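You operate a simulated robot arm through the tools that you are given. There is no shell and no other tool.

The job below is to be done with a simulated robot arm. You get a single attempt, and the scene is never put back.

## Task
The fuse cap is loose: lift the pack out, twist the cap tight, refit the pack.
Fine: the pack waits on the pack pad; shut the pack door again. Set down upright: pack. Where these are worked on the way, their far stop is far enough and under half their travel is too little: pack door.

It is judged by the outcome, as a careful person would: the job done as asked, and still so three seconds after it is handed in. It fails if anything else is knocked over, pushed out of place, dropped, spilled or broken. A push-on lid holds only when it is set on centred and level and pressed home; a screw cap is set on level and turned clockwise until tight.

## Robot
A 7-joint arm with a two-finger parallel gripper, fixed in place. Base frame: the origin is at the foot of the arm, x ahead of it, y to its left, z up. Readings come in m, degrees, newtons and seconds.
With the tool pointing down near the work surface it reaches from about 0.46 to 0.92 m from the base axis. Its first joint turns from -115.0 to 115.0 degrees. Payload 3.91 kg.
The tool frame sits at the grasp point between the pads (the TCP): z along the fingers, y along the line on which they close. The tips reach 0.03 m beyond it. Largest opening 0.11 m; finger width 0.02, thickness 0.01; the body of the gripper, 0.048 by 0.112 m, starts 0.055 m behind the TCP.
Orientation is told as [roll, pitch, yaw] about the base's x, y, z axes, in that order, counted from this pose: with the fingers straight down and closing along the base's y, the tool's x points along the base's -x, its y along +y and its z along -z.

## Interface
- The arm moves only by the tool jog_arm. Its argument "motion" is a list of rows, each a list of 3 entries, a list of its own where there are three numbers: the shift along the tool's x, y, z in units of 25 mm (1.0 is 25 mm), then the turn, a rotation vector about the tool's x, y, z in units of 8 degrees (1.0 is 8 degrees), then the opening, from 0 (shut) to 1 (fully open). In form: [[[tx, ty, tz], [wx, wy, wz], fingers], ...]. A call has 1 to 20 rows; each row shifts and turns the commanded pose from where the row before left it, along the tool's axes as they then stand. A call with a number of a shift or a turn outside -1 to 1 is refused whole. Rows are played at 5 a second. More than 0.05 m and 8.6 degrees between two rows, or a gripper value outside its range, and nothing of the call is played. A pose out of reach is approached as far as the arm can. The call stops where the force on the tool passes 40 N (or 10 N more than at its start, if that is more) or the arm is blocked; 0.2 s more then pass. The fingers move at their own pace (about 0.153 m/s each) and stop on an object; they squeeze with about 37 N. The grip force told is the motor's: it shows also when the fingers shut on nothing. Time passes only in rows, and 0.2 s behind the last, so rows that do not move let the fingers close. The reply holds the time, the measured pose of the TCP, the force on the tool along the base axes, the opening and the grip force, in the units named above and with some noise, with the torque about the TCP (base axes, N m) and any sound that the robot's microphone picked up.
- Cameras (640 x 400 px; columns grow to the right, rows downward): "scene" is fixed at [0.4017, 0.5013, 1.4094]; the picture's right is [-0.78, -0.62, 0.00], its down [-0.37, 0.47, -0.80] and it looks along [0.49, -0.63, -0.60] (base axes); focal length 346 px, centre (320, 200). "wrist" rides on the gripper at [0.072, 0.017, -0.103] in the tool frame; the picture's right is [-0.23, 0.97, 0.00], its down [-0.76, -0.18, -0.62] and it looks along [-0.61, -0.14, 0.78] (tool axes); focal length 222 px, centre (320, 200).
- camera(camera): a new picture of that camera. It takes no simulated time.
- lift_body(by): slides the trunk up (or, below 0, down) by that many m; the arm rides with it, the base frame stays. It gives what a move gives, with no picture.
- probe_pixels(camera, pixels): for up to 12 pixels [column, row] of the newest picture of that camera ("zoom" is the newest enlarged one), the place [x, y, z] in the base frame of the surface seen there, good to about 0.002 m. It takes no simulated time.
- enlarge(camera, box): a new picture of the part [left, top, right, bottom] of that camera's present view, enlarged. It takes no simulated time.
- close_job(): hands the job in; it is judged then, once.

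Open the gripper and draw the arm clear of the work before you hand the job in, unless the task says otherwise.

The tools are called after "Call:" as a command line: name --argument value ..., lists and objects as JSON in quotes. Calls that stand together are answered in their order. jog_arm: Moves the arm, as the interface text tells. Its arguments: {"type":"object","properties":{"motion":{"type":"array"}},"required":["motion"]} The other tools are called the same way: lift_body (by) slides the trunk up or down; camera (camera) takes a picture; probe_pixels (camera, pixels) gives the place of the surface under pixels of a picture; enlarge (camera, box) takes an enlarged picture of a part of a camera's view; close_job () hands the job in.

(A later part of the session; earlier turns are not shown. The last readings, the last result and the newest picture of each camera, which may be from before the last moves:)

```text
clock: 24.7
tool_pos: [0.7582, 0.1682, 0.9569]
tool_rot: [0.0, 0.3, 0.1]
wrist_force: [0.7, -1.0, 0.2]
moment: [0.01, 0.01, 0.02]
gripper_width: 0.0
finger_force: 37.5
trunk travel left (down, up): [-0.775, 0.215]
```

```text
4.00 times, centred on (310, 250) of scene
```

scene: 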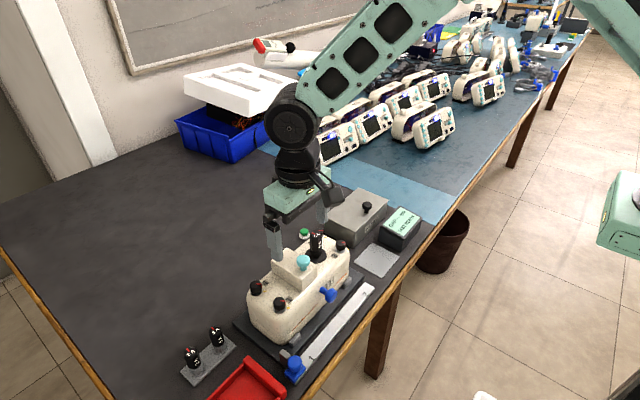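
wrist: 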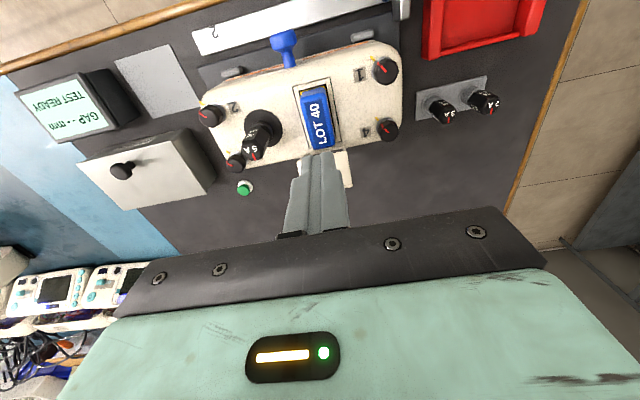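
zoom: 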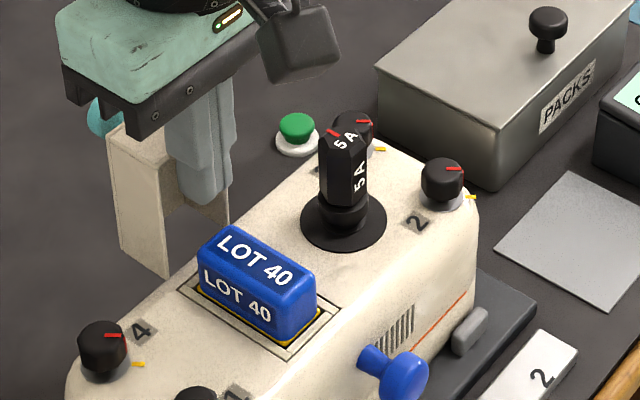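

The hood yields easily (now near 88°). I keep pushing in small steps until the stop is felt.

Call:
jog_arm --motion '[[[-0.2, 0, 0], [0, 0, 0], 0], [[-0.2, 0, 0], [0, 0, 0], 0], [[-0.2, 0, 0], [0, 0, 0], 0], [[0, 0, 0], [0, 0, 0], 0]]'

Call:
enlarge --camera "scene" --box '[255, 200, 365, 300]'

```text
clock: 25.7
tool_pos: [0.7732, 0.1665, 0.9576]
tool_rot: [0.0, 0.2, 0.1]
wrist_force: [-0.2, 0.7, 0.2]
moment: [0.0, 0.01, 0.01]
gripper_width: 0.0
finger_force: 37.6
trunk travel left (down, up): [-0.775, 0.215]
```

```text
4.00 times, centred on (310, 250) of scene
```

zoom: 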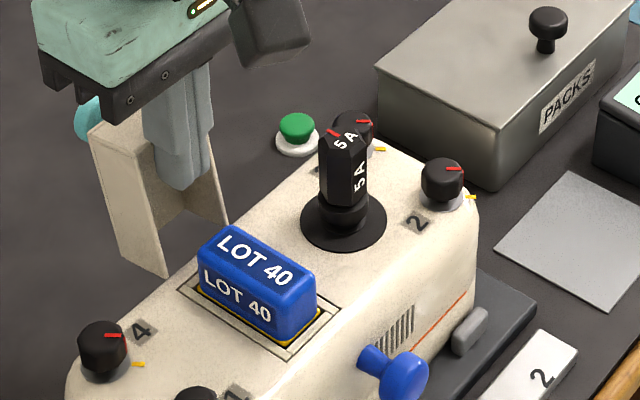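

Now about 98°, still free. A few more small steps.

Call:
jog_arm --motion '[[[-0.2, 0, 0.05], [0, 0, 0], 0], [[-0.2, 0, 0.05], [0, 0, 0], 0], [[0, 0, 0], [0, 0, 0], 0]]'

Call:
enlarge --camera "scene" --box '[255, 200, 365, 300]'

```text
clock: 26.5
tool_pos: [0.7766, 0.1707, 0.9543]
tool_rot: [-0.1, 1.2, 0.3]
wrist_force: [-21.2, -2.7, 8.7]
moment: [-0.18, 0.02, -0.05]
gripper_width: 0.0
finger_force: 37.7
trunk travel left (down, up): [-0.775, 0.215]
stopped in row 3: the force on the tool passed its limit at 41 N (the readings are from after the stop); the commanded pose is now the measured one
```

```text
4.00 times, centred on (310, 250) of scene
```

zoom: 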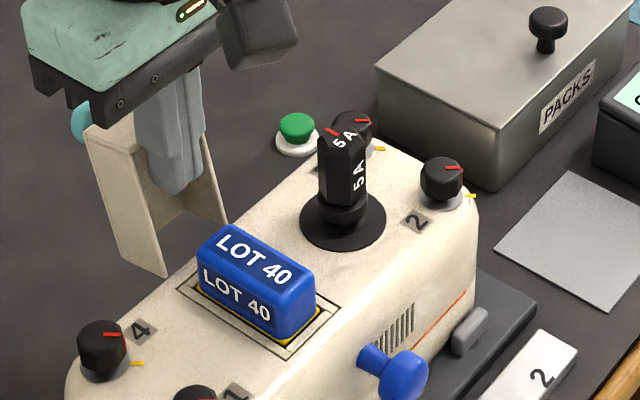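

The stop was reached at about 100°. I back away from the hood and rise, opening the gripper to about half for the pack.

Call:
jog_arm --motion '[[[0.4, -0.1, 0], [0, 0, 0], 0], [[0.8, -0.05, 0], [0, 0, 0], 0], [[0.7, 0, 0], [0, 0, 0], 0.3], [[0, 0, -1], [0, 0, 0], 0.5], [[0, 0, -1], [0, 0, 0], 0.5], [[0, 0, 0], [0, 0, 0], 0.5]]'

Call:
camera --camera "wrist"

Call:
enlarge --camera "scene" --box '[265, 220, 365, 300]'

```text
clock: 27.9
tool_pos: [0.7355, 0.1664, 1.0043]
tool_rot: [-0.1, 0.9, 0.2]
wrist_force: [-0.5, 0.7, -0.6]
moment: [0.02, 0.01, 0.0]
gripper_width: 0.0551
finger_force: 0.1
trunk travel left (down, up): [-0.775, 0.215]
```

```text
taken
```

wrist: 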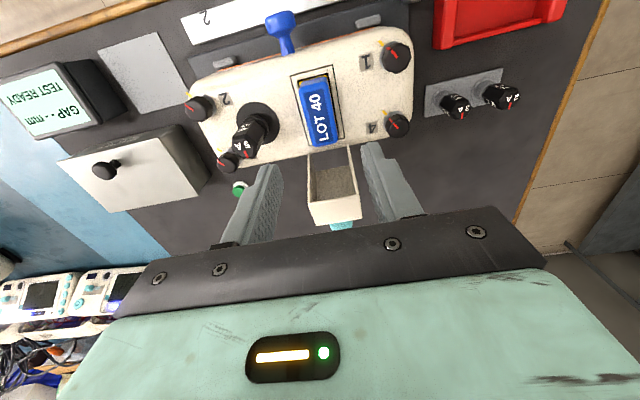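

```text
5.00 times, centred on (315, 260) of scene
```

zoom: 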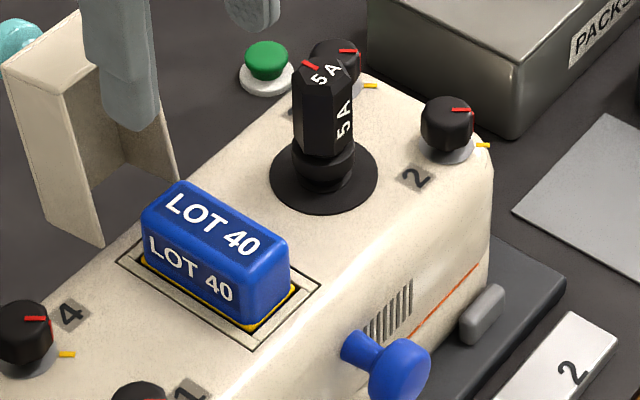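

The hood stays at its far stop. I enlarge the wrist view and probe the pack's top edges for the grasp centre, and the pad corners.

Call:
enlarge --camera "wrist" --box '[275, 55, 375, 155]'

Call:
probe_pixels --camera "zoom" --pixels '[[170, 215], [205, 215], [225, 215], [150, 215], [262, 215], [190, 120], [170, 130], [185, 350], [250, 340], [160, 180], [240, 200], [205, 110]]'

Call:
probe_pixels --camera "wrist" --pixels '[[98, 51], [158, 34], [187, 92], [128, 112], [140, 70], [100, 56], [180, 92], [155, 40]]'

```text
4.00 times, centred on (325, 105) of wrist
```

zoom: 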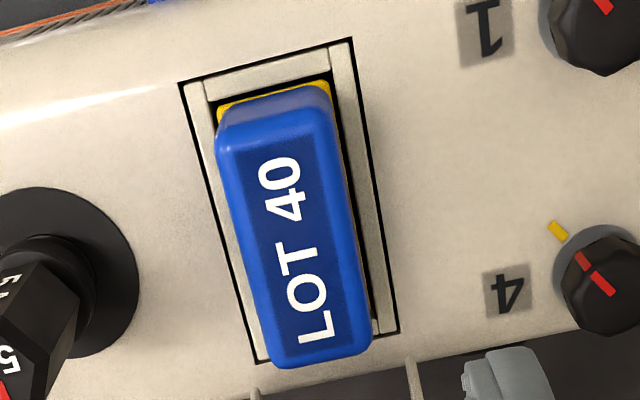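

```text
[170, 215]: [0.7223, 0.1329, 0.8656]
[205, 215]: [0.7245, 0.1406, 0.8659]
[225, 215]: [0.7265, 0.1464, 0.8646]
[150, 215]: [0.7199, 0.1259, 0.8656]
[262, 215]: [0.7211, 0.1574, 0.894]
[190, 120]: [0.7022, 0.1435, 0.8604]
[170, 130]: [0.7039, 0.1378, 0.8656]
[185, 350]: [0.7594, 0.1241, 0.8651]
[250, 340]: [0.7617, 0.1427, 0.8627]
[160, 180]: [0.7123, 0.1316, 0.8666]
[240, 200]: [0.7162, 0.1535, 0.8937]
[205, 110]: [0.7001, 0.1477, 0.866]
```

```text
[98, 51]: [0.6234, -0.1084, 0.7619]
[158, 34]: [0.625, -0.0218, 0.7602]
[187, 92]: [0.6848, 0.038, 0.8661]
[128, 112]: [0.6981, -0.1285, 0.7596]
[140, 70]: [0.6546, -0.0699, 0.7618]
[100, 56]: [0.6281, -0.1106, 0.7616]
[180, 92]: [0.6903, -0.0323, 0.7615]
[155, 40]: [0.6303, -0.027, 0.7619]
```

Pad spans roughly x 0.622–0.692, y −0.11…−0.027. I probe the pack's edges and pad corners from the scene camera as a cross-check.

Call:
enlarge --camera "scene" --box '[285, 250, 330, 292]'

Call:
probe_pixels --camera "zoom" --pixels '[[100, 100], [160, 75], [270, 180], [340, 170], [400, 165], [340, 235], [200, 130], [80, 160], [330, 300], [390, 270], [415, 200], [240, 250]]'

Call:
enlarge --camera "scene" --box '[345, 235, 410, 285]'

Call:
probe_pixels --camera "zoom" --pixels '[[100, 200], [270, 75], [535, 200], [390, 330], [300, 200], [120, 200], [275, 90], [510, 200], [385, 310]]'

```text
9.52 times, centred on (308, 271) of scene
```

zoom: 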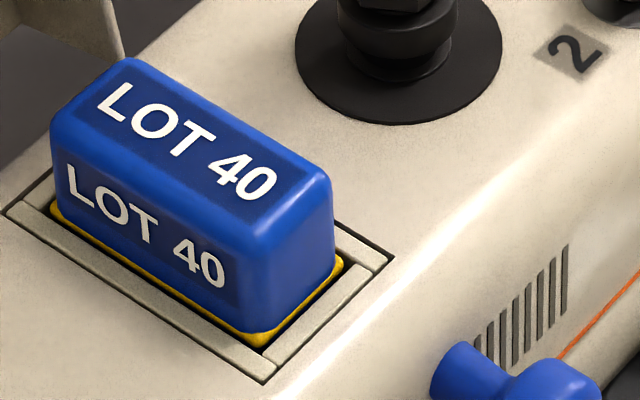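

```text
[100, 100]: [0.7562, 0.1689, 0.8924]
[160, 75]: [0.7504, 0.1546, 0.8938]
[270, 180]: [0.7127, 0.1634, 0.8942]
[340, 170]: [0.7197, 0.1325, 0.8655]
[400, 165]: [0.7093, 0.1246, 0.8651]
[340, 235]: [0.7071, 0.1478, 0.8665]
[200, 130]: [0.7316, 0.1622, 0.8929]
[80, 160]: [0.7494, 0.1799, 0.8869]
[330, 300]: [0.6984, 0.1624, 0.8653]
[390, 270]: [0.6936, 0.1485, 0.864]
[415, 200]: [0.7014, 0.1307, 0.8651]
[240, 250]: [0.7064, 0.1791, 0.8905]
```

```text
8.00 times, centred on (378, 260) of scene
```

zoom: 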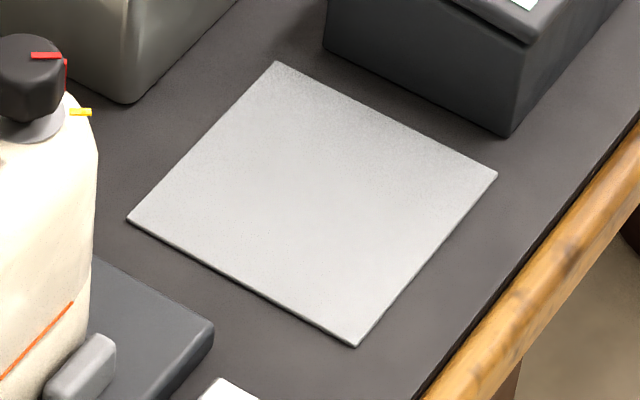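

```text
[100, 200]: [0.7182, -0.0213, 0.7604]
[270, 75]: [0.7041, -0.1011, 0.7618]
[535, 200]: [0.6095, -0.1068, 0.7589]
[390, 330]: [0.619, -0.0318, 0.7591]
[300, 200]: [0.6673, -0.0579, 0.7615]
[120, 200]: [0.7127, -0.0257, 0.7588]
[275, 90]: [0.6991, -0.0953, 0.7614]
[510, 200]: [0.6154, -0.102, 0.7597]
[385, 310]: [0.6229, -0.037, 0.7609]
```

Pack centre is about (0.730, 0.1665) and pad centre about (0.6635, −0.0705). I level the tool, centre over the pack and descend so the tips stop about 4 mm above the device top.

Call:
jog_arm --motion '[[[0.22, 0, 0], [0, -0.1, 0], 0.5], [[0, 0, 0.83], [0, 0, 0], 0.5], [[0, 0, 0.83], [0, 0, 0], 0.5], [[0, 0, 0.83], [0, 0, 0], 0.5], [[0, 0, 0.83], [0, 0, 0], 0.5], [[0, 0, 0.8], [0, 0, 0], 0.5], [[0, 0, 0], [0, 0, 0], 0.5]]'

Call:
camera --camera "wrist"

Call:
enlarge --camera "scene" --box '[265, 220, 365, 300]'

```text
clock: 29.5
tool_pos: [0.7282, 0.1627, 0.9013]
tool_rot: [-0.1, 0.0, 0.2]
wrist_force: [0.1, -0.4, -0.4]
moment: [-0.01, 0.0, 0.01]
gripper_width: 0.0548
finger_force: 0.1
trunk travel left (down, up): [-0.775, 0.215]
```

```text
taken
```

wrist: 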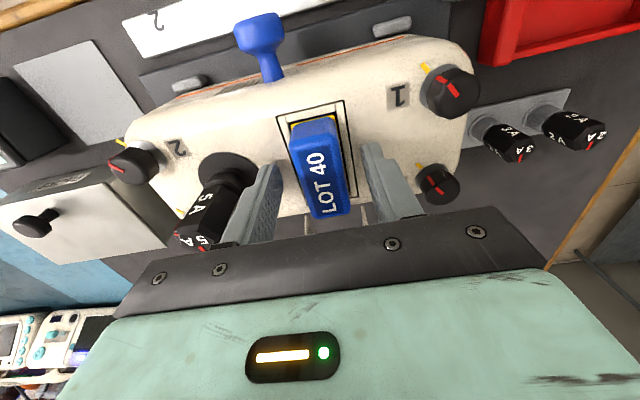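

```text
5.00 times, centred on (315, 260) of scene
```

zoom: 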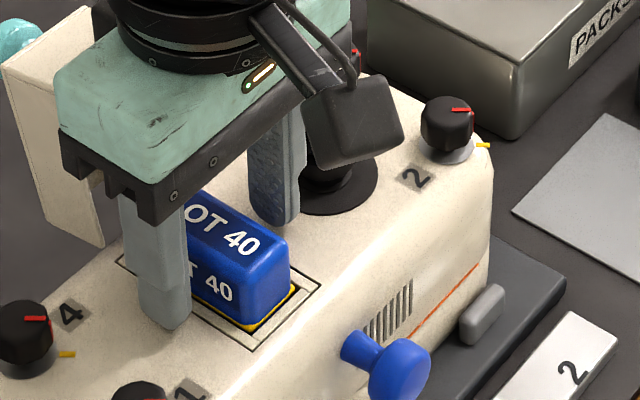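

The pack sits between the fingers. I take another reading without moving to settle the y position noise.

Call:
jog_arm --motion '[[[0, 0, 0], [0, 0, 0], 0.5], [[0, 0, 0], [0, 0, 0], 0.5]]'

Call:
enlarge --camera "wrist" --box '[230, 90, 430, 250]'

```text
clock: 30.1
tool_pos: [0.7288, 0.164, 0.9]
tool_rot: [-0.1, 0.1, 0.2]
wrist_force: [-0.1, 0.2, -0.3]
moment: [-0.05, -0.01, 0.01]
gripper_width: 0.055
finger_force: 0.1
trunk travel left (down, up): [-0.775, 0.215]
```

```text
2.50 times, centred on (330, 170) of wrist
```

zoom: 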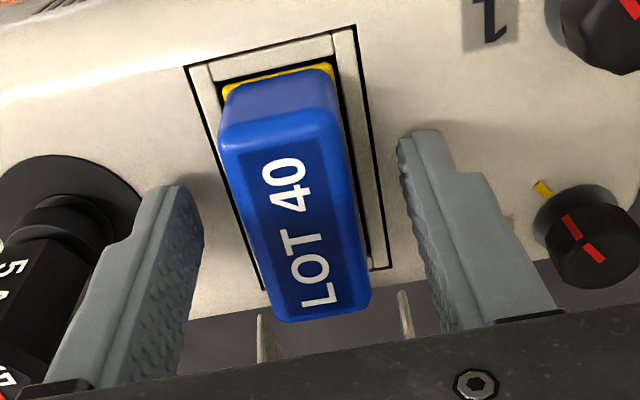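

Comparing finger gaps at tip level, the gripper should go about +2 mm in y. I shift and close on the pack.

Call:
jog_arm --motion '[[[0, 0.09, 0], [0, 0, 0], 0.5], [[0, 0, 0], [0, 0, 0], 0], [[0, 0, 0], [0, 0, 0], 0], [[0, 0, 0], [0, 0, 0], 0]]'

```text
clock: 31.1
tool_pos: [0.7286, 0.1646, 0.9001]
tool_rot: [-0.1, 0.0, 0.2]
wrist_force: [-1.7, -10.8, 0.9]
moment: [-0.16, 0.07, -0.12]
gripper_width: 0.0273
finger_force: 37.3
trunk travel left (down, up): [-0.775, 0.215]
```

Gripped at 27 mm; −10.8 N in y shows the pack centre is slightly to −y. I relieve that by 1.3 mm and start lifting slowly.

Call:
jog_arm --motion '[[[0, -0.05, 0], [0, 0, 0], 0], [[0, 0, 0], [0, 0, 0], 0]]'

Call:
jog_arm --motion '[[[0, 0, -0.2], [0, 0, 0], 0], [[0, 0, -0.2], [0, 0, 0], 0], [[0, 0, 0], [0, 0, 0], 0]]'

Call:
enlarge --camera "scene" --box '[265, 220, 365, 300]'

```text
clock: 31.7
tool_pos: [0.7277, 0.1645, 0.8998]
tool_rot: [-0.1, 0.0, 0.3]
wrist_force: [-0.1, -7.6, -3.7]
moment: [-0.08, 0.03, -0.12]
gripper_width: 0.0272
finger_force: 37.0
trunk travel left (down, up): [-0.775, 0.215]
```

```text
clock: 32.5
tool_pos: [0.7276, 0.1659, 0.9106]
tool_rot: [0.0, 0.0, 0.2]
wrist_force: [0.3, -0.5, -0.9]
moment: [0.0, -0.01, 0.04]
gripper_width: 0.0271
finger_force: 37.3
trunk travel left (down, up): [-0.775, 0.215]
```

```text
5.00 times, centred on (315, 260) of scene
```

zoom: 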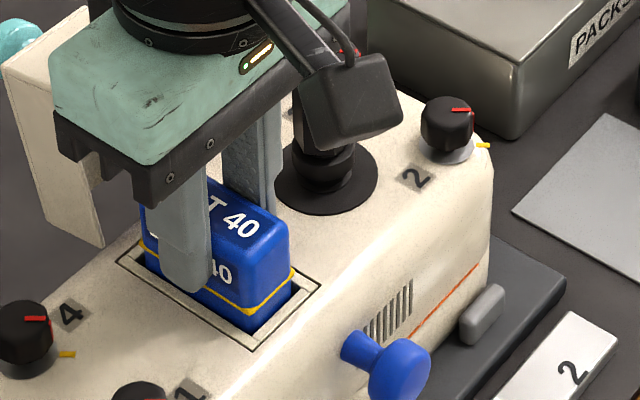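

The pack rises freely; its yellow stripe was at deck level when seated. I lift 90 mm more and look at its full height.

Call:
jog_arm --motion '[[[0, 0, -0.5], [0, 0, 0], 0], [[0, 0, -0.8], [0, 0, 0], 0], [[0, 0, -0.8], [0, 0, 0], 0], [[0, 0, -0.8], [0, 0, 0], 0], [[0, 0, -0.8], [0, 0, 0], 0], [[0, 0, 0], [0, 0, 0], 0]]'

Call:
enlarge --camera "scene" --box '[245, 180, 365, 290]'

Call:
camera --camera "scene"

```text
clock: 33.9
tool_pos: [0.7303, 0.167, 1.0029]
tool_rot: [0.0, 0.0, 0.2]
wrist_force: [0.4, 0.0, -2.2]
moment: [0.01, 0.02, -0.03]
gripper_width: 0.027
finger_force: 36.8
trunk travel left (down, up): [-0.775, 0.215]
```

```text
3.64 times, centred on (305, 235) of scene
```

zoom: 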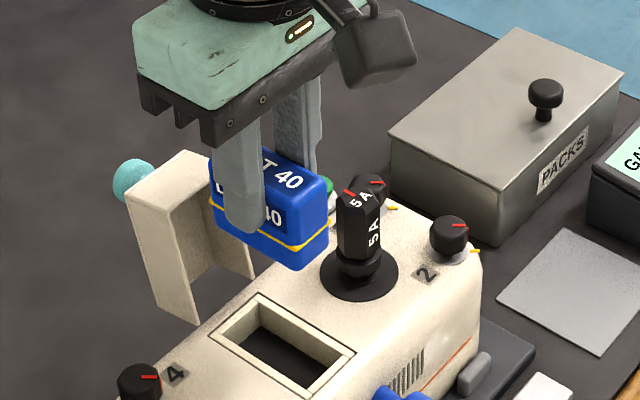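

```text
taken
```

scene: 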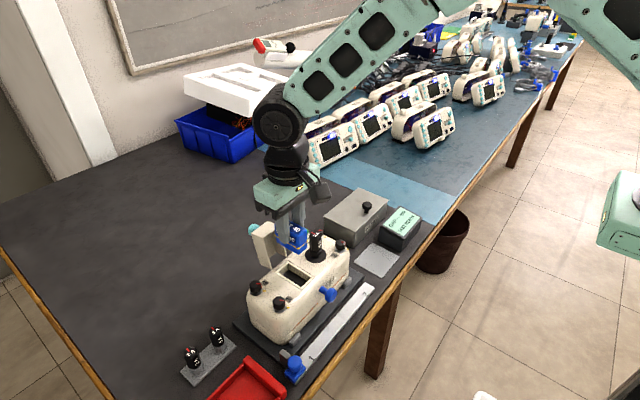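

The pack is out. I probe its bottom edge to know how far below the TCP it reaches.

Call:
enlarge --camera "scene" --box '[280, 215, 340, 260]'

Call:
probe_pixels --camera "zoom" --pixels '[[230, 200], [240, 215], [270, 170], [300, 180], [210, 195], [255, 120], [180, 190], [240, 60], [215, 165], [300, 140]]'

```text
8.89 times, centred on (310, 238) of scene
```

zoom: 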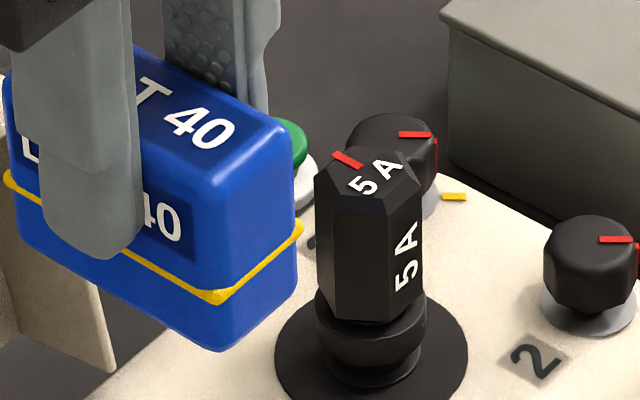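

```text
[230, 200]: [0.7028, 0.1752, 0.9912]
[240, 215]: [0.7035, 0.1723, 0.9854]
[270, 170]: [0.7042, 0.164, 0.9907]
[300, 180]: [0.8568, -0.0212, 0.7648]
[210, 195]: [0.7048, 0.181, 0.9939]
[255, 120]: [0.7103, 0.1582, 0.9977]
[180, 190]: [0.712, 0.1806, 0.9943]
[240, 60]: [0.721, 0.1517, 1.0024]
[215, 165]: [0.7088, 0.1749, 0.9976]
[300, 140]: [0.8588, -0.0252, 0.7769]
```

I probe the lower edge of the pack specifically, at (222,340), (285,290) and nearby.

Call:
probe_pixels --camera "zoom" --pixels '[[225, 343], [260, 318], [288, 290], [212, 345], [150, 310], [60, 250], [222, 298], [288, 240], [235, 330]]'

```text
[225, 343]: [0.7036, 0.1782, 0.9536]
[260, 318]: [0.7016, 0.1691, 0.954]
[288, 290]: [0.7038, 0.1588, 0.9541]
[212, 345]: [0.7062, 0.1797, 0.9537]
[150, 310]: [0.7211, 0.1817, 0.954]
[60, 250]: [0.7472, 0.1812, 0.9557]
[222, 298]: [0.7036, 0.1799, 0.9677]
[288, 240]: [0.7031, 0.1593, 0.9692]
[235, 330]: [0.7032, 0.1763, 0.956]
```

Pack bottom is about 50 mm below the TCP. At this height it clears the cap, so I carry it over to above the pad at (0.6635, −0.0705).

Call:
jog_arm --motion '[[[0.268, -0.95, 0], [0, 0, 0], 0], [[0.268, -0.95, 0], [0, 0, 0], 0], [[0.268, -0.95, 0], [0, 0, 0], 0], [[0.268, -0.95, 0], [0, 0, 0], 0], [[0.268, -0.95, 0], [0, 0, 0], 0], [[0.268, -0.95, 0], [0, 0, 0], 0], [[0.268, -0.95, 0], [0, 0, 0], 0], [[0.268, -0.95, 0], [0, 0, 0], 0], [[0.268, -0.95, 0], [0, 0, 0], 0], [[0.268, -0.95, 0], [0, 0, 0], 0], [[0, 0, 0], [0, 0, 0], 0]]'

Call:
camera --camera "scene"

Call:
camera --camera "wrist"

```text
clock: 36.3
tool_pos: [0.6643, -0.072, 1.0034]
tool_rot: [-0.2, 0.0, 0.2]
wrist_force: [0.5, -0.2, -1.0]
moment: [0.02, 0.0, 0.04]
gripper_width: 0.0273
finger_force: 36.8
trunk travel left (down, up): [-0.775, 0.215]
```

```text
taken
```

scene: 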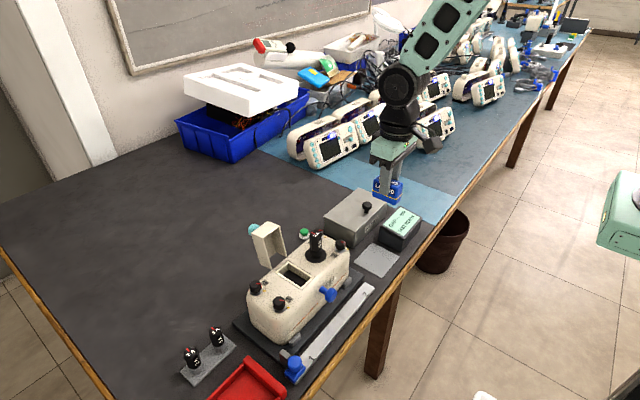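

```text
taken
```

wrist: 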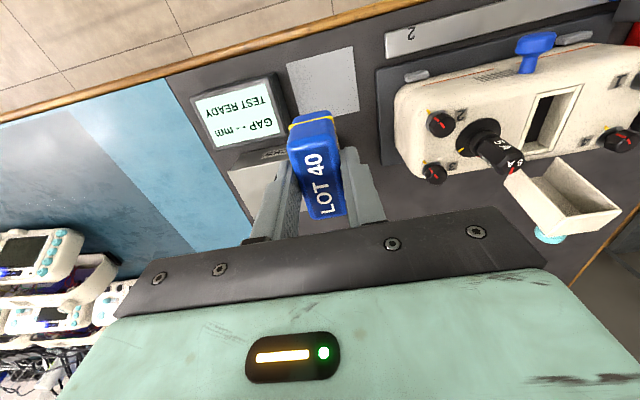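

The pack hangs level above the pad; neighbours (PACKS box at x≥0.734, display at y≤−0.134) are clear. I descend to just above the pad.

Call:
jog_arm --motion '[[[0.02, 0.04, 0.9], [0, 0, 0], 0], [[0, 0, 0.9], [0, 0, 0], 0], [[0, 0, 0.9], [0, 0, 0], 0], [[0, 0, 0.9], [0, 0, 0], 0], [[0, 0, 0.9], [0, 0, 0], 0], [[0, 0, 0.9], [0, 0, 0], 0], [[0, 0, 0.9], [0, 0, 0], 0], [[0, 0, 0.7], [0, 0, 0], 0], [[0, 0, 0], [0, 0, 0], 0]]'

Call:
enlarge --camera "scene" --box '[335, 200, 435, 290]'

```text
clock: 38.3
tool_pos: [0.6611, -0.0708, 0.8274]
tool_rot: [-0.2, 0.0, 0.1]
wrist_force: [-0.1, -1.0, -1.5]
moment: [0.0, 0.01, -0.04]
gripper_width: 0.027
finger_force: 37.1
trunk travel left (down, up): [-0.775, 0.215]
```

```text
4.44 times, centred on (385, 245) of scene
```

zoom: 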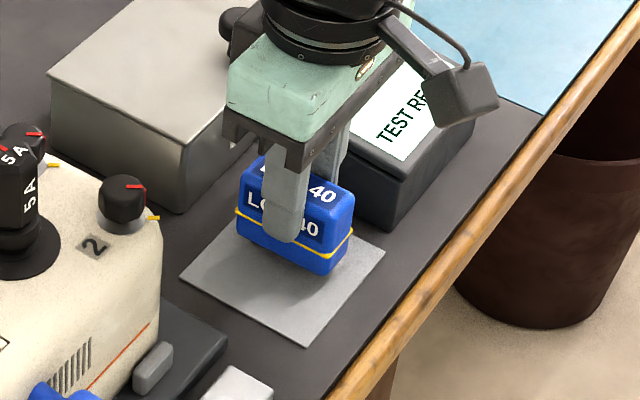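

About 15 mm remains. I lower 12 mm then continue in 1.5 mm steps until contact.

Call:
jog_arm --motion '[[[0, 0, 0.25], [0, 0, 0], 0], [[0, 0, 0.23], [0, 0, 0], 0], [[0, 0, 0], [0, 0, 0], 0]]'

Call:
jog_arm --motion '[[[0, 0, 0.06], [0, 0, 0], 0], [[0, 0, 0], [0, 0, 0], 0]]'

Call:
jog_arm --motion '[[[0, 0, 0.06], [0, 0, 0], 0], [[0, 0, 0], [0, 0, 0], 0]]'

```text
clock: 39.1
tool_pos: [0.6613, -0.0716, 0.8168]
tool_rot: [-0.1, 0.0, 0.3]
wrist_force: [-1.3, 0.4, 5.4]
moment: [0.02, -0.07, 0.01]
gripper_width: 0.0273
finger_force: 37.5
trunk travel left (down, up): [-0.775, 0.215]
```

```text
clock: 39.7
tool_pos: [0.662, -0.0716, 0.8171]
tool_rot: [-0.1, -0.2, 0.1]
wrist_force: [-5.2, 0.9, 24.0]
moment: [0.1, -0.49, 0.07]
gripper_width: 0.0274
finger_force: 37.2
trunk travel left (down, up): [-0.775, 0.215]
```

```text
clock: 40.3
tool_pos: [0.6608, -0.0709, 0.8135]
tool_rot: [-0.1, -0.3, 0.3]
wrist_force: [-1.1, 1.5, 30.8]
moment: [0.11, 0.06, -0.01]
gripper_width: 0.0276
finger_force: 37.1
trunk travel left (down, up): [-0.775, 0.215]
```

The pack rests on the pad (31 N). I ease the preload, open the fingers and look.

Call:
jog_arm --motion '[[[0, 0, -0.08], [0, 0, 0], 0], [[0, 0, 0], [0, 0, 0], 0]]'

Call:
jog_arm --motion '[[[0, 0, 0], [0, 0, 0], 0.5], [[0, 0, 0], [0, 0, 0], 0.5]]'

Call:
enlarge --camera "scene" --box '[335, 200, 435, 290]'

```text
clock: 40.9
tool_pos: [0.6605, -0.0724, 0.8147]
tool_rot: [-0.2, 0.0, 0.2]
wrist_force: [2.9, 5.7, 7.5]
moment: [0.24, -0.42, 0.15]
gripper_width: 0.0275
finger_force: 36.7
trunk travel left (down, up): [-0.775, 0.215]
```

```text
clock: 41.5
tool_pos: [0.6611, -0.0729, 0.8151]
tool_rot: [0.0, -0.1, 0.3]
wrist_force: [0.5, -0.3, 0.3]
moment: [0.0, 0.03, -0.01]
gripper_width: 0.0551
finger_force: 0.0
trunk travel left (down, up): [-0.775, 0.215]
```

```text
4.44 times, centred on (385, 245) of scene
```

zoom: 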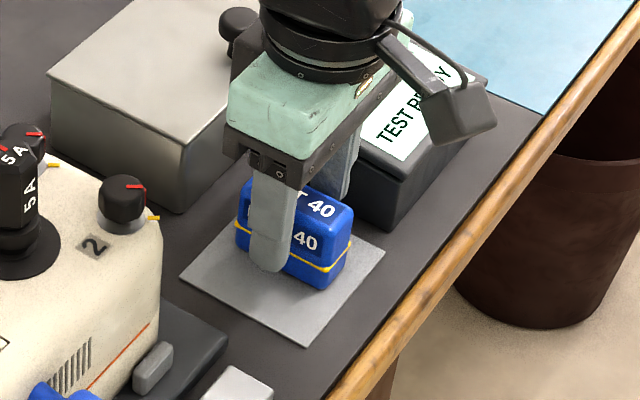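

The pack stands upright on the pad. I raise the gripper straight up.

Call:
jog_arm --motion '[[[0, 0, -0.5], [0, 0, 0], 0.5], [[0, 0, -1], [0, 0, 0], 0.5], [[0, 0, -1], [0, 0, 0], 0.5], [[0, 0, -1], [0, 0, 0], 0.5], [[0, 0, -1], [0, 0, 0], 0.5], [[0, 0, -1], [0, 0, 0], 0.5], [[0, 0, -1], [0, 0, 0], 0.5], [[0, 0, -1], [0, 0, 0], 0.5], [[0, 0, -0.7], [0, 0, 0], 0.5], [[0, 0, 0], [0, 0, 0], 0.5]]'

Call:
camera --camera "wrist"

Call:
enlarge --camera "scene" --box '[335, 200, 435, 290]'

```text
clock: 43.7
tool_pos: [0.6603, -0.0704, 1.0221]
tool_rot: [-0.1, -0.1, 0.1]
wrist_force: [-0.1, 0.8, 0.2]
moment: [-0.02, -0.03, -0.03]
gripper_width: 0.0549
finger_force: 0.0
trunk travel left (down, up): [-0.775, 0.215]
```

```text
taken
```

wrist: 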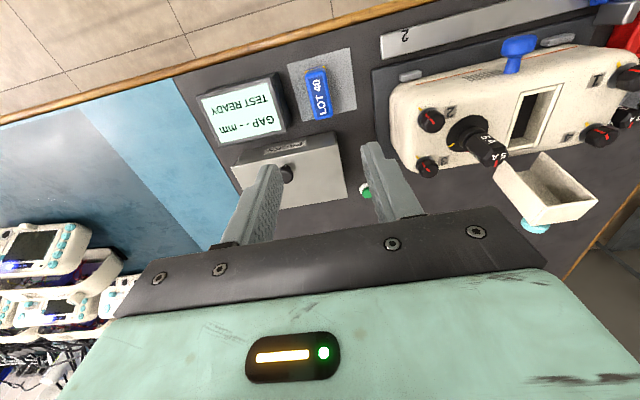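

```text
4.44 times, centred on (385, 245) of scene
```

zoom: 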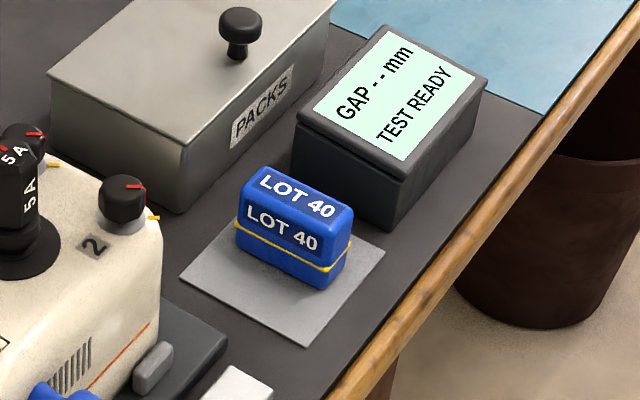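

The pack is standing well on the pad. Now the cap: I enlarge both cameras on the 5A cap to find its axis and marks.

Call:
enlarge --camera "wrist" --box '[410, 80, 550, 200]'

Call:
enlarge --camera "scene" --box '[298, 224, 338, 266]'

Call:
probe_pixels --camera "zoom" --pixels '[[265, 105], [230, 85], [290, 75], [325, 120], [270, 145], [225, 300], [380, 330], [280, 370], [250, 200], [310, 200], [290, 290], [280, 330]]'

```text
3.33 times, centred on (480, 140) of wrist
```

zoom: 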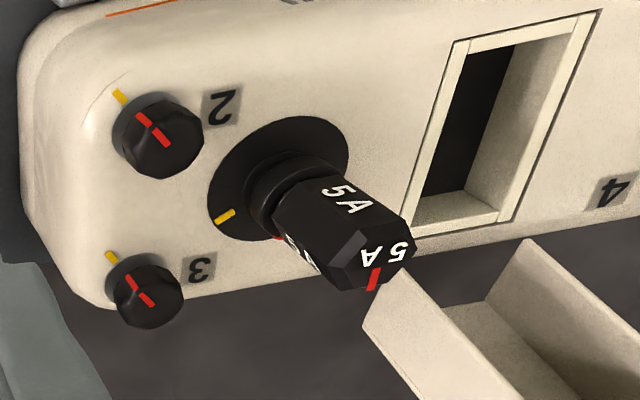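

```text
9.52 times, centred on (318, 245) of scene
```

zoom: 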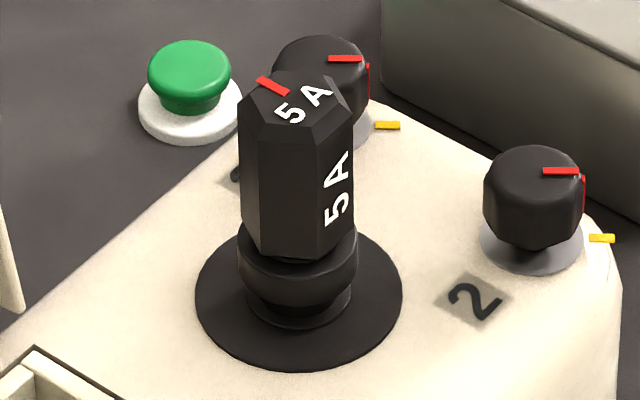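

```text
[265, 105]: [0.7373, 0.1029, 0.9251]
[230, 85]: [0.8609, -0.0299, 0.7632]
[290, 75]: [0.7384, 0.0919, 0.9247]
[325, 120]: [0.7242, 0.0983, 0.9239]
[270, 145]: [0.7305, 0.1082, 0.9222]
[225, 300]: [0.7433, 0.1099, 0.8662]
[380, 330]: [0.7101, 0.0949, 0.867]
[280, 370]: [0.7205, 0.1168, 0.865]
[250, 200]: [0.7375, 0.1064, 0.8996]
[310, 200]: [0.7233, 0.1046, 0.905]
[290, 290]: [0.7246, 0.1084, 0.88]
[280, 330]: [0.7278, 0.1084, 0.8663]
```

Yellow mark on the disc lies at about −70° azimuth, the cap's red mark at about −17°, so roughly 50° clockwise is needed. I move above the cap at about (0.732, 0.098) to refine its axis.

Call:
jog_arm --motion '[[[-0.41, 0.96, 0], [0, 0, 0], 0.5], [[-0.41, 0.96, 0], [0, 0, 0], 0.5], [[-0.41, 0.96, 0], [0, 0, 0], 0.5], [[-0.41, 0.96, 0], [0, 0, 0], 0.5], [[-0.41, 0.96, 0], [0, 0, 0], 0.5], [[-0.41, 0.96, 0], [0, 0, 0], 0.5], [[-0.41, 0.96, 0], [0, 0, 0], 0.5], [[0, 0, 0], [0, 0, 0], 0.5]]'

Call:
camera --camera "wrist"

Call:
enlarge --camera "wrist" --box '[260, 80, 380, 180]'

```text
clock: 45.5
tool_pos: [0.7326, 0.0972, 1.0198]
tool_rot: [0.0, -0.1, 0.2]
wrist_force: [-0.1, -0.9, -1.1]
moment: [0.0, -0.02, 0.01]
gripper_width: 0.0547
finger_force: 0.2
trunk travel left (down, up): [-0.775, 0.215]
```

```text
taken
```

wrist: 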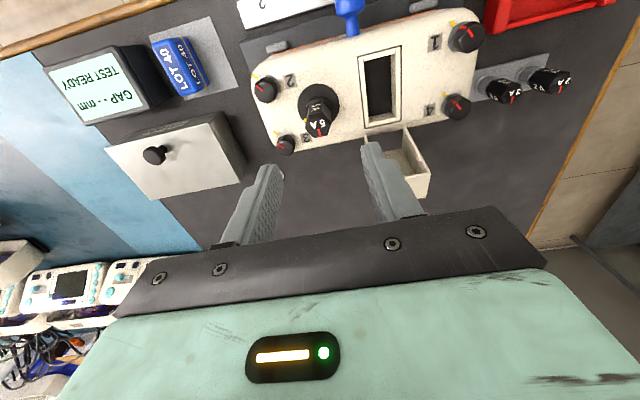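

```text
4.00 times, centred on (320, 130) of wrist
```

zoom: 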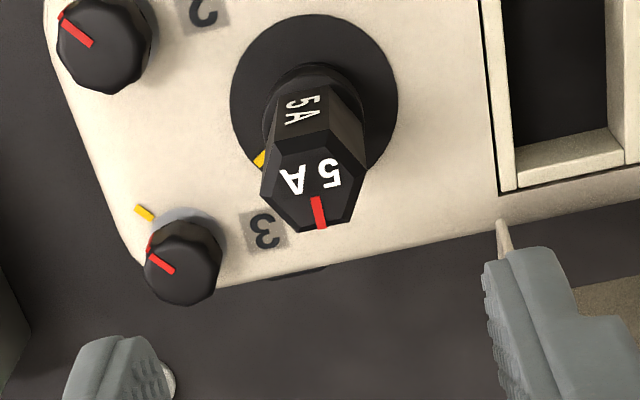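

I probe the hex's top face edges in this zoom to get its axis.

Call:
probe_pixels --camera "zoom" --pixels '[[314, 182], [280, 185], [350, 180], [290, 155], [335, 150], [300, 220], [340, 215], [318, 212], [260, 160], [240, 100], [390, 100], [310, 25]]'

```text
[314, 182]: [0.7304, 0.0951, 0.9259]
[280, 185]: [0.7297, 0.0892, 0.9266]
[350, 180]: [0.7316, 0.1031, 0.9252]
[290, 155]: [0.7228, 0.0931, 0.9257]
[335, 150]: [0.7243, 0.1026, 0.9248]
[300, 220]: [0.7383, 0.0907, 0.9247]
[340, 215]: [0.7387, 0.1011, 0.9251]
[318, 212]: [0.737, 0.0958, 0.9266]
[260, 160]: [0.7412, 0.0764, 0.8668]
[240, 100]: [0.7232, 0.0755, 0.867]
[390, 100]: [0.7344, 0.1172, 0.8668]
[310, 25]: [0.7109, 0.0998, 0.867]
```

Axis ≈ (0.7308, 0.096). I zoom more to get the hex flats' orientation precisely.

Call:
enlarge --camera "wrist" --box '[300, 95, 364, 143]'

Call:
enlarge --camera "scene" --box '[305, 224, 333, 242]'

```text
8.33 times, centred on (332, 119) of wrist
```

zoom: 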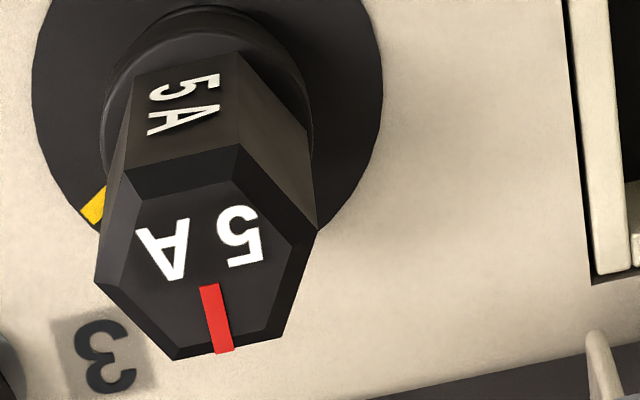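

```text
16.00 times, centred on (319, 233) of scene
```

zoom: 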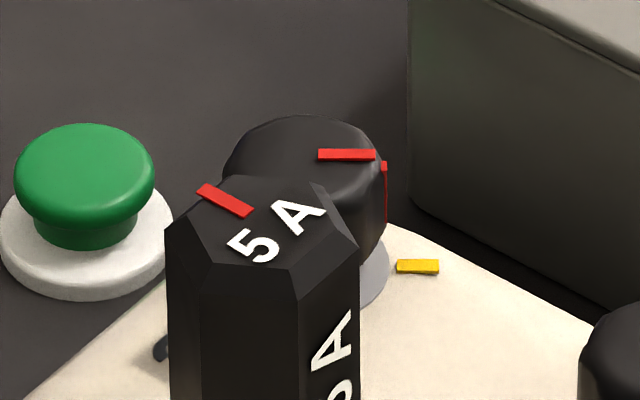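

Using the camera geometry the hex flats' normals lie at about 1°, 61° and 121° and the red mark at ~0°, the yellow at about −60°. I yaw the gripper +31° so it closes across a flat pair.

Call:
jog_arm --motion '[[[0.05, -0.04, 0], [0, 0, 0], 0.5], [[0, 0, 0], [0, 0, -0.97], 0.5], [[0, 0, 0], [0, 0, -0.97], 0.5], [[0, 0, 0], [0, 0, -0.97], 0.5], [[0, 0, 0], [0, 0, -0.97], 0.5], [[0, 0, 0], [0, 0, 0], 0.5]]'

Call:
camera --camera "wrist"

Call:
enlarge --camera "wrist" --box '[230, 70, 390, 190]'

```text
clock: 46.9
tool_pos: [0.7316, 0.0968, 1.0205]
tool_rot: [-0.2, 0.0, 31.2]
wrist_force: [0.2, -0.3, -0.6]
moment: [0.05, -0.02, 0.02]
gripper_width: 0.0549
finger_force: 0.0
trunk travel left (down, up): [-0.775, 0.215]
```

```text
taken
```

wrist: 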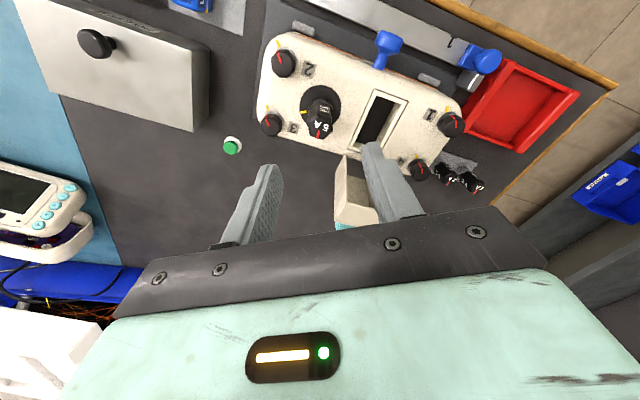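

```text
3.33 times, centred on (310, 130) of wrist
```

zoom: 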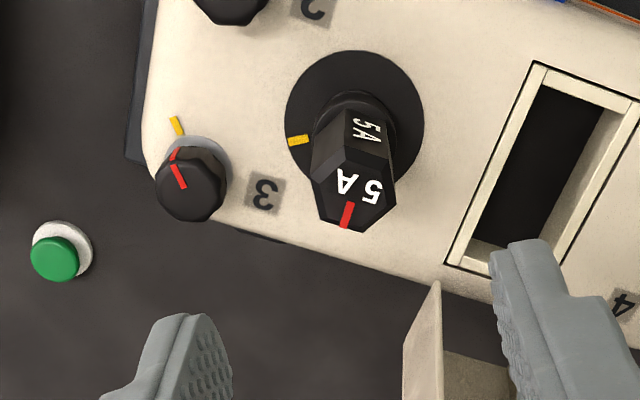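

I zoom on the hex in this rotated view to check that the finger closing axis is square to a flat pair.

Call:
enlarge --camera "wrist" --box '[292, 78, 348, 134]'

Call:
probe_pixels --camera "zoom" --pixels '[[320, 300], [290, 300], [350, 300], [300, 270], [350, 260], [320, 335]]'

```text
7.14 times, centred on (320, 106) of wrist
```

zoom: 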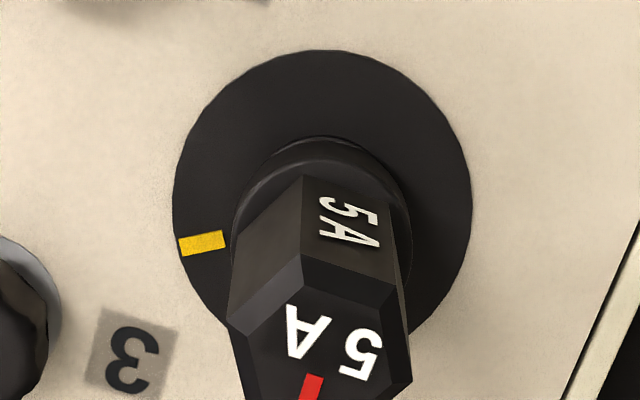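

```text
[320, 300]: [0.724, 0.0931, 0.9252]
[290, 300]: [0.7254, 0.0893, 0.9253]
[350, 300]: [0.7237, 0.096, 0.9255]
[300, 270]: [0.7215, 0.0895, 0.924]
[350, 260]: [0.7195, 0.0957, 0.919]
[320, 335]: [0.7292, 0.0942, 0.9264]
```

Flats are square to the fingers (normals ≈0°, 60°, 120°; closing axis at 121°). I descend to TCP z≈0.925 and look.

Call:
jog_arm --motion '[[[0, 0, 0.95], [0, 0, 0], 0.45], [[0, 0, 0.95], [0, 0, 0], 0.45], [[0, 0, 0.95], [0, 0, 0], 0.45], [[0, 0, 0.95], [0, 0, 0], 0.45], [[0, 0, 0], [0, 0, 0], 0.45]]'

Call:
camera --camera "wrist"

Call:
enlarge --camera "scene" --box '[255, 200, 365, 290]'

```text
clock: 48.1
tool_pos: [0.7301, 0.0952, 0.9255]
tool_rot: [-0.1, 0.1, 31.1]
wrist_force: [-0.3, 0.3, -0.6]
moment: [-0.01, 0.02, -0.01]
gripper_width: 0.0495
finger_force: 0.1
trunk travel left (down, up): [-0.775, 0.215]
```

```text
taken
```

wrist: 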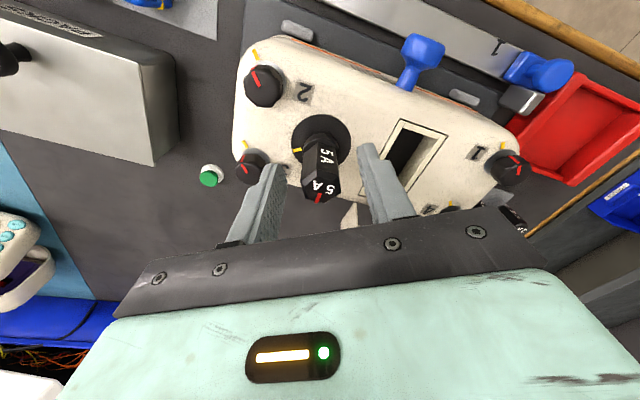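

```text
4.44 times, centred on (310, 245) of scene
```

zoom: 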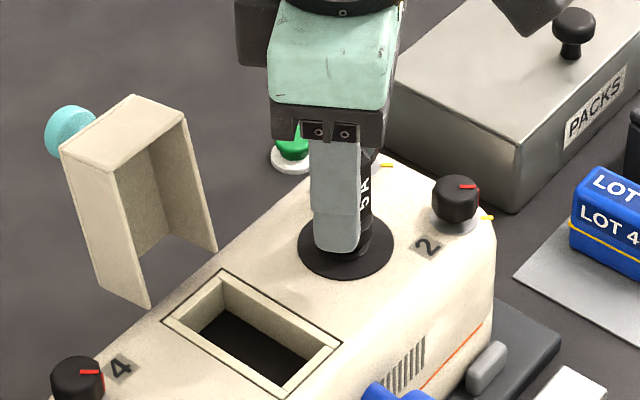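

The cap lies between the fingers. I close on it.

Call:
jog_arm --motion '[[[0, 0, 0], [0, 0, 0], 0], [[0, 0, 0], [0, 0, 0], 0], [[0, 0, 0], [0, 0, 0], 0]]'

```text
clock: 48.9
tool_pos: [0.73, 0.0958, 0.9263]
tool_rot: [0.0, 0.0, 31.2]
wrist_force: [-2.3, 3.2, -1.6]
moment: [0.25, 0.14, 0.02]
gripper_width: 0.0208
finger_force: 37.5
trunk travel left (down, up): [-0.775, 0.215]
```

Gripped at 20.8 mm. I turn clockwise 16° in small steps and watch the torque about z.

Call:
jog_arm --motion '[[[0, 0, 0], [0, 0, 0.5], 0], [[0, 0, 0], [0, 0, 0.5], 0], [[0, 0, 0], [0, 0, 0.5], 0], [[0, 0, 0], [0, 0, 0.5], 0], [[0, 0, 0], [0, 0, 0], 0]]'

```text
clock: 50.1
tool_pos: [0.7311, 0.0946, 0.9259]
tool_rot: [-0.1, 0.1, 15.2]
wrist_force: [-6.0, 2.6, -3.3]
moment: [0.14, 0.24, 0.01]
gripper_width: 0.0211
finger_force: 37.0
trunk travel left (down, up): [-0.775, 0.215]
```

Turning freely with little torque. I continue another 32°, then check.

Call:
jog_arm --motion '[[[0, 0, 0], [0, 0, 0.6], 0], [[0, 0, 0], [0, 0, 0.6], 0], [[0, 0, 0], [0, 0, 0.6], 0], [[0, 0, 0], [0, 0, 0.6], 0], [[0, 0, 0], [0, 0, 0.6], 0], [[0, 0, 0], [0, 0, 0.6], 0], [[0, 0, 0], [0, 0, 0], 0]]'

Call:
camera --camera "wrist"

Call:
enlarge --camera "wrist" --box '[240, 80, 400, 220]'

```text
clock: 51.7
tool_pos: [0.7304, 0.0963, 0.9251]
tool_rot: [0.1, -0.1, -13.7]
wrist_force: [-5.5, 3.9, -5.2]
moment: [0.01, 0.21, 0.59]
gripper_width: 0.0216
finger_force: 36.9
trunk travel left (down, up): [-0.775, 0.215]
```

```text
taken
```

wrist: 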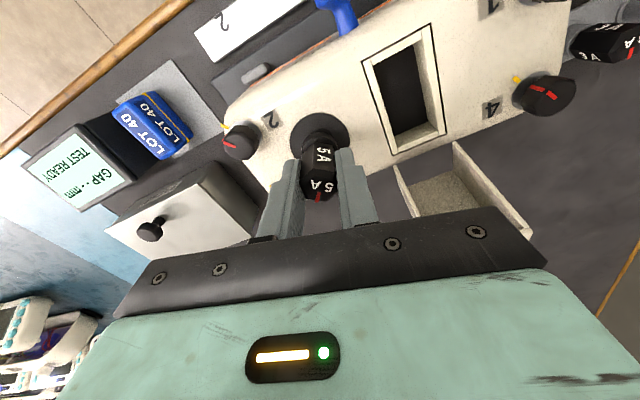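

```text
2.86 times, centred on (320, 150) of wrist
```

zoom: 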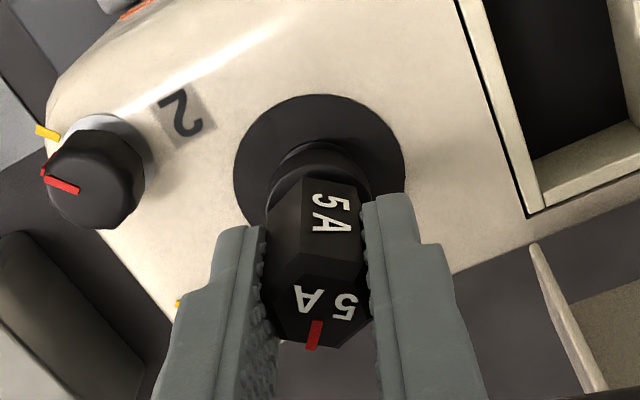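

The cap follows and torque has risen to 0.59 N m at 45° turned. I continue in 4° steps, reading torque each time.

Call:
jog_arm --motion '[[[0, 0, 0], [0, 0, 0.5], 0], [[0, 0, 0], [0, 0, 0], 0]]'

Call:
jog_arm --motion '[[[0, 0, 0], [0, 0, 0.5], 0], [[0, 0, 0], [0, 0, 0], 0]]'

Call:
enlarge --camera "wrist" --box '[240, 80, 400, 220]'

```text
clock: 52.3
tool_pos: [0.7307, 0.0962, 0.9261]
tool_rot: [0.1, -0.1, -17.6]
wrist_force: [1.9, 4.7, -3.9]
moment: [-0.51, 0.0, 0.5]
gripper_width: 0.022
finger_force: 36.7
trunk travel left (down, up): [-0.775, 0.215]
```

```text
clock: 52.9
tool_pos: [0.7326, 0.0956, 0.9254]
tool_rot: [0.0, -0.1, -21.7]
wrist_force: [0.8, 4.3, -2.2]
moment: [-0.55, -0.06, 0.51]
gripper_width: 0.0224
finger_force: 37.2
trunk travel left (down, up): [-0.775, 0.215]
```

```text
2.86 times, centred on (320, 150) of wrist
```

zoom: 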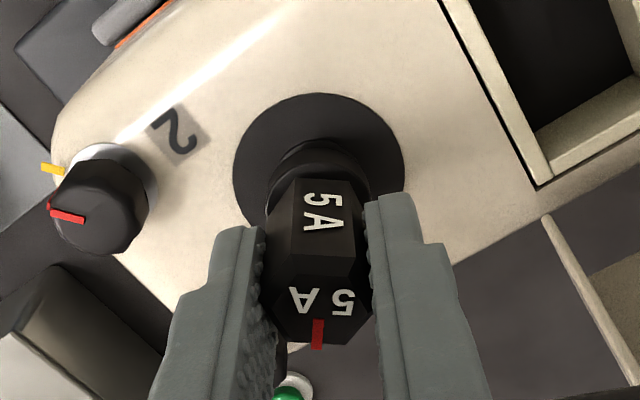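

The fingers begin slipping around the hex (width 22.4 mm, torque ~0.5 N m), so the cap lags about 9°. I release, rise and compare the red mark with the yellow one.

Call:
jog_arm --motion '[[[0, 0, 0], [0, 0, 0], 0.45], [[0, 0, 0], [0, 0, 0], 0.45], [[0, 0, -1], [0, 0, 0], 0.45], [[0, 0, -1], [0, 0, 0], 0.45], [[0, 0, -1], [0, 0, 0], 0.45], [[0, 0, 0], [0, 0, 0], 0.45]]'

Call:
enlarge --camera "wrist" --box '[270, 70, 370, 160]'

Call:
enlarge --camera "scene" --box '[298, 224, 338, 266]'

```text
clock: 54.3
tool_pos: [0.7305, 0.0948, 1.0002]
tool_rot: [-0.1, 0.0, -21.6]
wrist_force: [-0.3, 0.0, -0.2]
moment: [0.0, 0.01, 0.02]
gripper_width: 0.0496
finger_force: 0.0
trunk travel left (down, up): [-0.775, 0.215]
```

```text
4.44 times, centred on (320, 115) of wrist
```

zoom: 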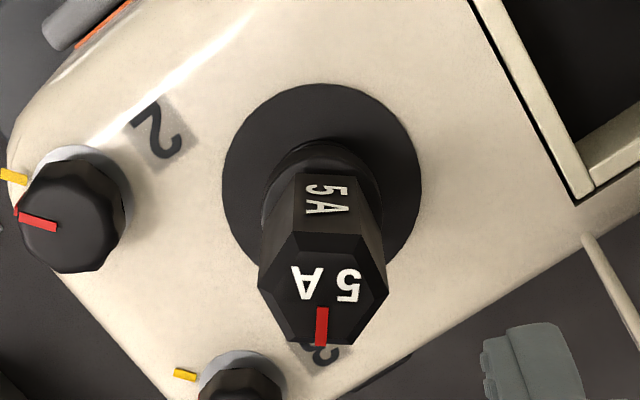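

```text
9.52 times, centred on (318, 245) of scene
```

zoom: 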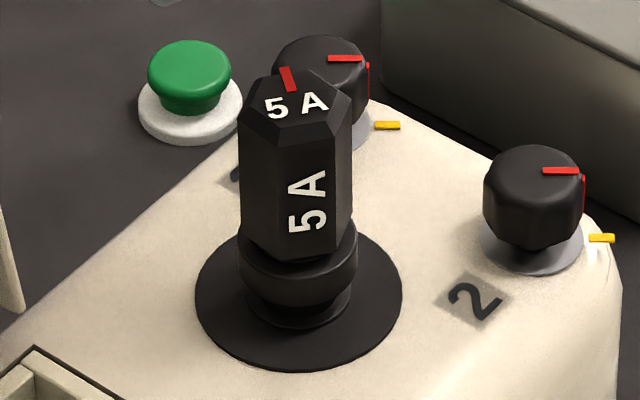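

Red is now at about −36° while the yellow mark is near −52°, so around 16° remains. I regrip square to the flats at yaw −6° and turn on.

Call:
jog_arm --motion '[[[0, 0, 0], [0, 0, -0.97], 0.45], [[0, 0, 0], [0, 0, -0.97], 0.45], [[0, 0, 1], [0, 0, 0], 0.45], [[0, 0, 1], [0, 0, 0], 0.45], [[0, 0, 1], [0, 0, 0], 0.45], [[0, 0, 0], [0, 0, 0], 0.45], [[0, 0, 0], [0, 0, 0], 0], [[0, 0, 0], [0, 0, 0], 0], [[0, 0, 0], [0, 0, 0], 0]]'

```text
clock: 56.3
tool_pos: [0.7311, 0.0955, 0.925]
tool_rot: [0.0, 0.1, -6.0]
wrist_force: [2.2, 5.4, -1.7]
moment: [0.12, -0.09, -0.08]
gripper_width: 0.0209
finger_force: 37.2
trunk travel left (down, up): [-0.775, 0.215]
```

Well seated (20.9 mm). I turn clockwise in 4° steps with readings.

Call:
jog_arm --motion '[[[0, 0, 0], [0, 0, 0.5], 0], [[0, 0, 0], [0, 0, 0.5], 0], [[0, 0, 0], [0, 0, 0], 0]]'

Call:
jog_arm --motion '[[[0, 0, 0], [0, 0, 0.5], 0], [[0, 0, 0], [0, 0, 0], 0]]'

Call:
jog_arm --motion '[[[0, 0, 0], [0, 0, 0.5], 0], [[0, 0, 0], [0, 0, 0], 0]]'

```text
clock: 57.1
tool_pos: [0.7305, 0.0962, 0.9248]
tool_rot: [-0.1, 0.0, -14.1]
wrist_force: [-2.4, 7.5, -0.4]
moment: [0.27, 0.05, 0.51]
gripper_width: 0.0212
finger_force: 37.3
trunk travel left (down, up): [-0.775, 0.215]
```

```text
clock: 57.7
tool_pos: [0.7317, 0.0959, 0.9245]
tool_rot: [0.0, 0.0, -18.1]
wrist_force: [-2.0, 6.8, -3.4]
moment: [-0.32, 0.07, 0.41]
gripper_width: 0.022
finger_force: 37.1
trunk travel left (down, up): [-0.775, 0.215]
```

```text
clock: 58.3
tool_pos: [0.7317, 0.0961, 0.9247]
tool_rot: [-0.1, -0.1, -22.1]
wrist_force: [-1.3, 4.4, -2.6]
moment: [-0.41, 0.06, 0.4]
gripper_width: 0.0224
finger_force: 37.3
trunk travel left (down, up): [-0.775, 0.215]
```

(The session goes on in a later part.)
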